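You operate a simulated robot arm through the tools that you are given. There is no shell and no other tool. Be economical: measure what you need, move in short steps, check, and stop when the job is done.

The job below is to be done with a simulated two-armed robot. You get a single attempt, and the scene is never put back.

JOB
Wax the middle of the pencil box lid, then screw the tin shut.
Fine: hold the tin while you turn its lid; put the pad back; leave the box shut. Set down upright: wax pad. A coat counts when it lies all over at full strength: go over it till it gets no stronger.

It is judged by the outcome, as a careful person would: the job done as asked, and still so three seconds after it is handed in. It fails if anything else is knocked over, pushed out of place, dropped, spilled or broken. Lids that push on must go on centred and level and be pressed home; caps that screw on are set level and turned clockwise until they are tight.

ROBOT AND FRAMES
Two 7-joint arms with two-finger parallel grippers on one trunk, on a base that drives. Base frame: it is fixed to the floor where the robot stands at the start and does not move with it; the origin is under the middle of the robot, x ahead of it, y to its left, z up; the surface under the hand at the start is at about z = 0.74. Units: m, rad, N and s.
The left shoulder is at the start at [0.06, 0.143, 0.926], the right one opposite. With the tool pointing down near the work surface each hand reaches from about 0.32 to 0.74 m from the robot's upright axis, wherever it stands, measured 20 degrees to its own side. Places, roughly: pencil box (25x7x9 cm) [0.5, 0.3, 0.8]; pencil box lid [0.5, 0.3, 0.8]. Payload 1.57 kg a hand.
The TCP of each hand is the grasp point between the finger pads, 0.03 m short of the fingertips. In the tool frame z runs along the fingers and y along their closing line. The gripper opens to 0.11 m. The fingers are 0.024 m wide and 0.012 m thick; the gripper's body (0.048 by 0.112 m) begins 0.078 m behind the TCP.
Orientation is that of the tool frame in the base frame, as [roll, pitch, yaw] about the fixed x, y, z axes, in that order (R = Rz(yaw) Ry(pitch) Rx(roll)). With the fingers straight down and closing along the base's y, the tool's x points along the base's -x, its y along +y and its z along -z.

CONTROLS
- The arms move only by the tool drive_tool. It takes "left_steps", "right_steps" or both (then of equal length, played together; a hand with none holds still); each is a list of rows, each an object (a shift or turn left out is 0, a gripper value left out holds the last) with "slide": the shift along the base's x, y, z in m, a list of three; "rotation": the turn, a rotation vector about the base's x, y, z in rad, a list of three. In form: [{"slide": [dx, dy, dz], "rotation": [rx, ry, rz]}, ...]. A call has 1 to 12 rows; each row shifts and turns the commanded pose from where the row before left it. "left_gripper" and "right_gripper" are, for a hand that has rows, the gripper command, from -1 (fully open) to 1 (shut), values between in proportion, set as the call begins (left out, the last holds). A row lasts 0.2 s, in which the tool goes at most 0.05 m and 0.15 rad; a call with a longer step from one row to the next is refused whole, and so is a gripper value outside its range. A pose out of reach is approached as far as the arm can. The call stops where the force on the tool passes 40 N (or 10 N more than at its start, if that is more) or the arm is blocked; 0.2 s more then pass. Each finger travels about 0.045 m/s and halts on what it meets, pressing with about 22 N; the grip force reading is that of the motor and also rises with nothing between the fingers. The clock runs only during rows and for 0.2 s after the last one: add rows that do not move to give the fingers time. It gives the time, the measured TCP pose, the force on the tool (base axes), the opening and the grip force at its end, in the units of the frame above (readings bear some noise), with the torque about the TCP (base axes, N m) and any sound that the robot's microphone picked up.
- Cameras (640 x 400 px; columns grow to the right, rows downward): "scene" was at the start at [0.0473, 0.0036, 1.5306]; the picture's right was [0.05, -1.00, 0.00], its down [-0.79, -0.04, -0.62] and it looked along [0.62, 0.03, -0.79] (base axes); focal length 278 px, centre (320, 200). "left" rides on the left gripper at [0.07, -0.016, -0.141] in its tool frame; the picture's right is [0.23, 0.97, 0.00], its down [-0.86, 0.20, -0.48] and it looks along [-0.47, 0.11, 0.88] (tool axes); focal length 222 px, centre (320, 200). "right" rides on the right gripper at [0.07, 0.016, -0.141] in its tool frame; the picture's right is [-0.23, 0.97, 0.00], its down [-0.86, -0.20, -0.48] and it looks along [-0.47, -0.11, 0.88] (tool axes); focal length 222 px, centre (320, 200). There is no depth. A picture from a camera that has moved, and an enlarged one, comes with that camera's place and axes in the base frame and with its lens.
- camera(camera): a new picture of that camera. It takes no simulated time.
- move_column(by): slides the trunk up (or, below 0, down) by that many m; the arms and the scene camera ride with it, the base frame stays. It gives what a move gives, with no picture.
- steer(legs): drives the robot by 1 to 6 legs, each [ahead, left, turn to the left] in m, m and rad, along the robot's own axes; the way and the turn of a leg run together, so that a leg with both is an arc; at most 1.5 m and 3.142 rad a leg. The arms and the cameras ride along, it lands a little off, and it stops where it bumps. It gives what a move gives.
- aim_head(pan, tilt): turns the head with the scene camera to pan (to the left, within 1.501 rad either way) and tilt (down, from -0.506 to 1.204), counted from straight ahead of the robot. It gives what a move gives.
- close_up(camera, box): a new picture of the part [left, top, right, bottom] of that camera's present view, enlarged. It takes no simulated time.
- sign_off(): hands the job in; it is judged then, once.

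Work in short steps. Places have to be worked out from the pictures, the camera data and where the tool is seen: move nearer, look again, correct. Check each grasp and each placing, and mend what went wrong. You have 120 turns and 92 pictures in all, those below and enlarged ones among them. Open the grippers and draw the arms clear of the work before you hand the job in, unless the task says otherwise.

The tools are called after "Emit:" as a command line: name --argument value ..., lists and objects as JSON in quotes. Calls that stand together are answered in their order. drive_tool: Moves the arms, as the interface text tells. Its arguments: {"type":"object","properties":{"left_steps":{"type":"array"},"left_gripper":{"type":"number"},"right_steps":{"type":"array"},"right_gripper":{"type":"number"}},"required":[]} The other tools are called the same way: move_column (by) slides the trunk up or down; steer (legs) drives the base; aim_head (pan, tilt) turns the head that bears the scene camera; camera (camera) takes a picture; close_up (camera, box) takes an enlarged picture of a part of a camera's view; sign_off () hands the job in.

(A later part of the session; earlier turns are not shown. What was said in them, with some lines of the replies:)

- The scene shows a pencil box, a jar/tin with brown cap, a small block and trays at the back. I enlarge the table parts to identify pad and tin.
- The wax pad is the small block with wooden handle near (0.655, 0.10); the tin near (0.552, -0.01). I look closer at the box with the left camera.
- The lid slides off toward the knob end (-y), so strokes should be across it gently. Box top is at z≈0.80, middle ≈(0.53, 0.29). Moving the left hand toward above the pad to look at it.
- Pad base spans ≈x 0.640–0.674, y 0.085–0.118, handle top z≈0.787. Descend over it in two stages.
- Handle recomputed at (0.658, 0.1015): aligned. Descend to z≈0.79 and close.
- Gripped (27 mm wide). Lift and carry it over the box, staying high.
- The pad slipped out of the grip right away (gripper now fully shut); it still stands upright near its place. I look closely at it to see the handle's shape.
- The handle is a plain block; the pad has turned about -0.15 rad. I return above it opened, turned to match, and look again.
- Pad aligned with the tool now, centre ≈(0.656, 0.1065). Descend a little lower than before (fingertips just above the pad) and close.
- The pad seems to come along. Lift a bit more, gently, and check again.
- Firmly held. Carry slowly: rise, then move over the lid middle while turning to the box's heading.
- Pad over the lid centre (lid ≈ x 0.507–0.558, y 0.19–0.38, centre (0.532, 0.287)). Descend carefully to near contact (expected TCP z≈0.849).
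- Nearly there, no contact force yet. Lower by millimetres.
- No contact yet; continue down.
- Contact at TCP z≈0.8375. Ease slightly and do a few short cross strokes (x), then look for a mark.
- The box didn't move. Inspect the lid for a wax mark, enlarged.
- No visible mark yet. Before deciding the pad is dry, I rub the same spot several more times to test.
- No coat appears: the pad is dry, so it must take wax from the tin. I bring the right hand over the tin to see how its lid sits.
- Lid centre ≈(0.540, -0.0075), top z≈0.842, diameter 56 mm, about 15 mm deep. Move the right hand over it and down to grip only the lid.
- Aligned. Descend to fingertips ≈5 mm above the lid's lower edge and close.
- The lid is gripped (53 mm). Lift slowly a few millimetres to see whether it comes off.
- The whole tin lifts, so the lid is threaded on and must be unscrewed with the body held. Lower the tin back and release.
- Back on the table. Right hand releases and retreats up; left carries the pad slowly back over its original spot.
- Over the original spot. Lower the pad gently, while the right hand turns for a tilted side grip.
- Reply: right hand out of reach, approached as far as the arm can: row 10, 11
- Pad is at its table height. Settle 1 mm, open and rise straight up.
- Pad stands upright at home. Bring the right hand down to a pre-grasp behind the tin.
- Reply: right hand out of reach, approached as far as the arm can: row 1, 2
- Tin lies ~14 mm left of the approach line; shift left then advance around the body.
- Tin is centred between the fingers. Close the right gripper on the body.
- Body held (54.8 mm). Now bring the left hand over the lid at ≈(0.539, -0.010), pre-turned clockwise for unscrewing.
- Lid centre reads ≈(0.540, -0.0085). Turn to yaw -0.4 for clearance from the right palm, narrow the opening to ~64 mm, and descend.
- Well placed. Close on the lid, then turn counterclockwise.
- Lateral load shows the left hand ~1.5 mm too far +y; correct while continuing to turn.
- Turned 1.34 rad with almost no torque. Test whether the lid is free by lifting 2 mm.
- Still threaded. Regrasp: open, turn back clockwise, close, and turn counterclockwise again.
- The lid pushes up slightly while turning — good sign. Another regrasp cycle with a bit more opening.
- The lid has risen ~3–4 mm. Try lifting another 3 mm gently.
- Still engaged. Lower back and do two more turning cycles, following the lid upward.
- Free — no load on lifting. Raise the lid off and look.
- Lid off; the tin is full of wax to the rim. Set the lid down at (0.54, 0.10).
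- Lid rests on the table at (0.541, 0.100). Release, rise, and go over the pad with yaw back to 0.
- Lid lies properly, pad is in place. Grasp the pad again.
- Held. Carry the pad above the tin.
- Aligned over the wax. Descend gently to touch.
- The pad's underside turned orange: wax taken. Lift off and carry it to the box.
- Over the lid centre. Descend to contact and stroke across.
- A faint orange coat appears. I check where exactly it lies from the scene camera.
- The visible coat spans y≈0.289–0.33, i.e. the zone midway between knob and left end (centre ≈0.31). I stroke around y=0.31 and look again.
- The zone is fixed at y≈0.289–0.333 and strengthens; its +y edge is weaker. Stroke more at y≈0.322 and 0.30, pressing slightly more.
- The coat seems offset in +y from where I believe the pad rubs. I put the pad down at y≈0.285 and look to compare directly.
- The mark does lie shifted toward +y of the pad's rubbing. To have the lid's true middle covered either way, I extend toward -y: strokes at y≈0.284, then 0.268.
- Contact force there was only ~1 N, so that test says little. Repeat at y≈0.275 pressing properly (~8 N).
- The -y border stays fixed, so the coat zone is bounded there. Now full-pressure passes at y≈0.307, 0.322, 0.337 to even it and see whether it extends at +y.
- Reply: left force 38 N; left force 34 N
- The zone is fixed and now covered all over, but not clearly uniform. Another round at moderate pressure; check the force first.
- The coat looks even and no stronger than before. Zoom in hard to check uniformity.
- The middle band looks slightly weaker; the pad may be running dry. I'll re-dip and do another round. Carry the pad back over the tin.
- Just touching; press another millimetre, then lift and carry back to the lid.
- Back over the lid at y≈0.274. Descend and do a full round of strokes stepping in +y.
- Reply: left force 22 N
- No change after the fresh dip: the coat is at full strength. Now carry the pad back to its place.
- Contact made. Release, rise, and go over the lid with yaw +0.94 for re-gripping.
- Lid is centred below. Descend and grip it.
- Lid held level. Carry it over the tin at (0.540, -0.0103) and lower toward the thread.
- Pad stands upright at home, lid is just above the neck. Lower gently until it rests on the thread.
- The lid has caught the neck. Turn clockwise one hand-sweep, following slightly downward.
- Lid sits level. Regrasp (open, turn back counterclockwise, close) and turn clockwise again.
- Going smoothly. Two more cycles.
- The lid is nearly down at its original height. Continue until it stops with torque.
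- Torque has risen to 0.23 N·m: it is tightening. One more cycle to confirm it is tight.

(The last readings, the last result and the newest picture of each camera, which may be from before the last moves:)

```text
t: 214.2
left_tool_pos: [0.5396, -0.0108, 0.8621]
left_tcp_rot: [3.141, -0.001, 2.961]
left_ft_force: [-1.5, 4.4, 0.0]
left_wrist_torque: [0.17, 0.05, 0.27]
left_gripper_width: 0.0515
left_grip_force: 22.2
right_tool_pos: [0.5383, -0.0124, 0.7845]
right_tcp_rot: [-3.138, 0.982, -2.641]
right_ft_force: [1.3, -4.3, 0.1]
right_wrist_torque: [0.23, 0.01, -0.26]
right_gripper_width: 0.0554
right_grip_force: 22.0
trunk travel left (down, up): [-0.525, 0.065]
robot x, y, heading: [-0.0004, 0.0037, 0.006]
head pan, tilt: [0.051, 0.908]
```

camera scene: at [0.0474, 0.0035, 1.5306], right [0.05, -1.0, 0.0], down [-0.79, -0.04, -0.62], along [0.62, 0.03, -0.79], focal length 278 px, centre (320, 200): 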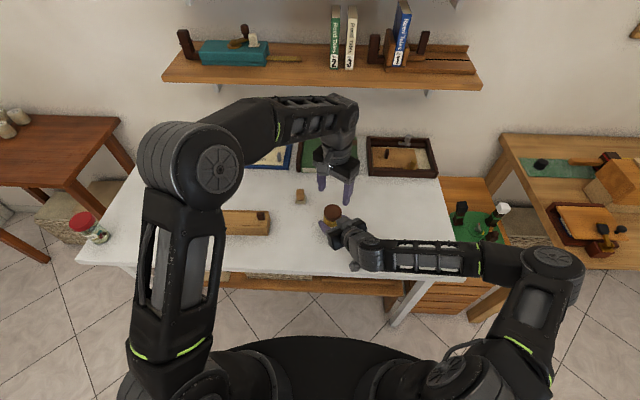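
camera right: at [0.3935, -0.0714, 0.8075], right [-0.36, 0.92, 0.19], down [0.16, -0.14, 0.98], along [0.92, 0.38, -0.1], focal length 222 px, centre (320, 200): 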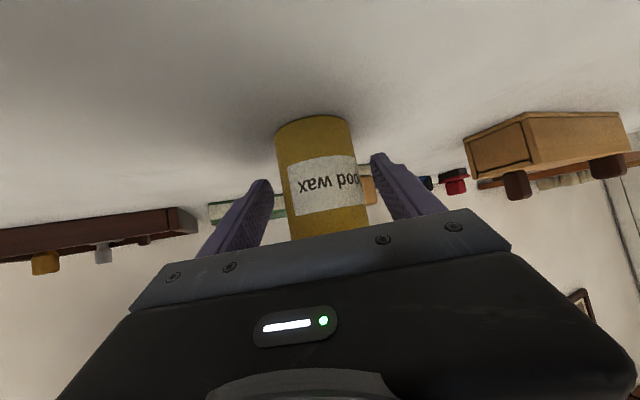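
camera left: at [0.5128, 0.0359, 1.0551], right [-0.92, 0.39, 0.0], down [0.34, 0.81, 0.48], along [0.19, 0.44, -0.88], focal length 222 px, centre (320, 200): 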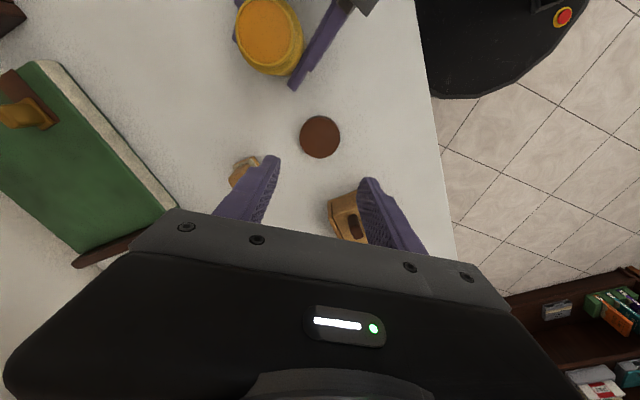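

The lid is tight (0.39 N·m, then the fingers slip). Release the lid, rise and inspect.

Emit:
drive_tool --left_steps '[{"rotation": [0, 0, 0.05]}, {}, {}, {"slide": [0, 0, 0.02]}, {"slide": [0, 0, 0.04]}, {"slide": [0, 0, 0.045]}, {"slide": [-0.02, 0.03, 0.03]}, {"slide": [-0.02, 0.04, 0.01]}, {"slide": [-0.02, 0.04, 0.01]}, {"slide": [-0.02, 0.04, 0.01]}, {"slide": [-0.02, 0.04, 0.01]}, {"slide": [-0.02, 0.04, 0.01]}]' --left_gripper -0.25

Emit:
close_up --camera "scene" --box '[280, 180, 376, 240]'

```text
t: 216.8
left_tool_pos: [0.4192, 0.2201, 1.0484]
left_tcp_rot: [3.14, -0.001, 3.013]
left_ft_force: [-0.1, -0.8, -0.1]
left_wrist_torque: [0.0, -0.04, -0.01]
left_gripper_width: 0.0688
left_grip_force: 0.1
right_tool_pos: [0.5384, -0.0107, 0.7862]
right_tcp_rot: [-3.141, 0.98, -2.641]
right_ft_force: [-0.5, 0.0, -2.0]
right_wrist_torque: [0.03, 0.01, 0.01]
right_gripper_width: 0.0554
right_grip_force: 22.4
trunk travel left (down, up): [-0.525, 0.065]
robot x, y, heading: [0.0039, 0.0001, 0.0]
head pan, tilt: [0.051, 0.908]
```

```text
6.67 times, centred on (328, 210) of scene
camera zoom: at [0.0468, 0.0041, 1.5306], right [0.05, -1.0, 0.0], down [-0.79, -0.04, -0.62], along [0.62, 0.03, -0.79], focal length 1853 px, centre (267, 133)
```

zoom: 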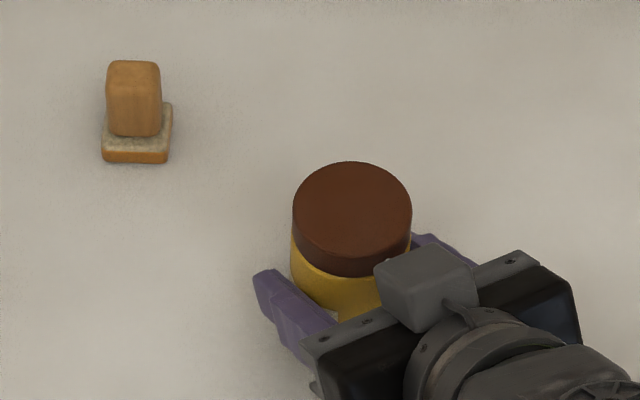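

Lid level and down; pad upright. Release the tin and back the right hand straight out.

Emit:
drive_tool --right_steps '[{}, {}, {}, {"slide": [-0.006, -0.0033, 0]}, {"slide": [-0.012, -0.0065, 0]}, {"slide": [-0.014, -0.0077, 0]}, {"slide": [-0.014, -0.0077, 0.002]}, {"slide": [-0.008, -0.018, 0.01]}, {"slide": [0, -0.03, 0.02]}, {"slide": [0, -0.03, 0.03]}, {"slide": [0, -0.03, 0.03]}, {"slide": [0, -0.03, 0.03]}]' --right_gripper -0.45

Emit:
camera --camera "scene"

Emit:
close_up --camera "scene" --box '[190, 170, 366, 280]'

```text
t: 219.4
left_tool_pos: [0.4192, 0.2202, 1.0475]
left_tcp_rot: [-3.141, -0.001, 3.013]
left_ft_force: [-0.2, -0.5, -0.4]
left_wrist_torque: [0.02, 0.0, 0.0]
left_gripper_width: 0.0687
left_grip_force: 0.1
right_tool_pos: [0.4832, -0.1754, 0.909]
right_tcp_rot: [-3.141, 0.979, -2.641]
right_ft_force: [-0.7, 0.6, 0.5]
right_wrist_torque: [-0.03, -0.02, 0.0]
right_gripper_width: 0.0799
right_grip_force: 0.0
trunk travel left (down, up): [-0.525, 0.065]
robot x, y, heading: [-0.0023, 0.0001, -0.001]
head pan, tilt: [0.051, 0.908]
```

```text
11 pictures are left
camera scene: at [0.0466, 0.0036, 1.5306], right [0.05, -1.0, 0.0], down [-0.79, -0.04, -0.62], along [0.62, 0.03, -0.79], focal length 278 px, centre (320, 200)
```

scene: 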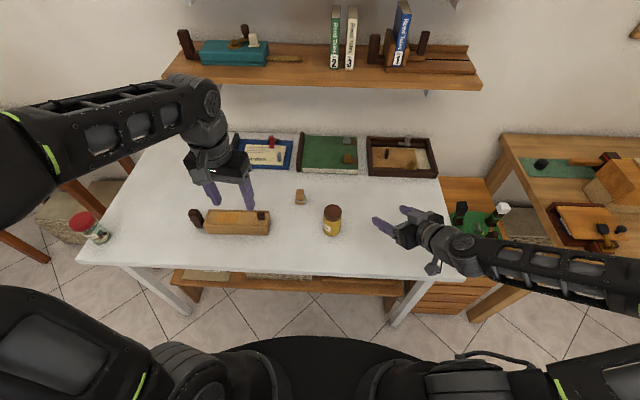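

```text
3.64 times, centred on (278, 225) of scene
camera zoom: at [0.0466, 0.0036, 1.5306], right [0.05, -1.0, 0.0], down [-0.79, -0.04, -0.62], along [0.62, 0.03, -0.79], focal length 1011 px, centre (473, 109)
```

zoom: 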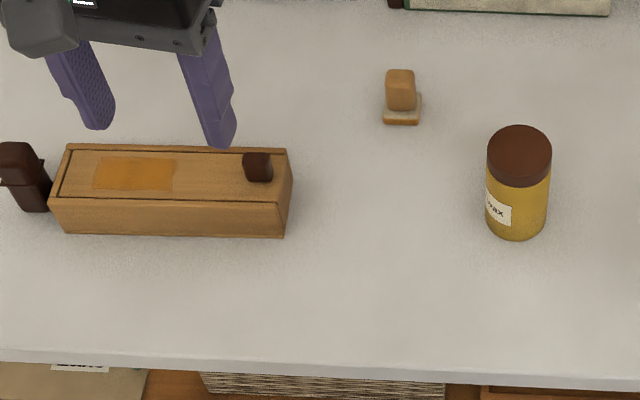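

Box shut and waxed patch even, pad upright at its place, tin closed and standing, both grippers open and clear. Handing in.

Emit:
sign_off

```text
The job is handed in.
```

I waxed the pencil box lid, put the pad back upright where it was, and screwed the tin shut; I've handed the job in.

- **Wax:** The patch reached full strength: a fresh dip and another full round of strokes made it no stronger. In the pictures it runs from about the lid's midpoint toward the end away from the knob, not exactly in the centre, even though I rubbed both sides of centre. The box stayed shut.
- **Tin:** The pad was dry at first, so I unscrewed the tin to load it with wax. I then screwed the lid back on while holding the body, until it was tight (about 0.39 N·m). The tin turned a little in the gripper at the end, so its label now faces more to the left, and the tin sits about 2 mm from where it was.
- **Slip:** On my first attempt to lift the pad it slipped from the gripper, but it stayed upright near its place.
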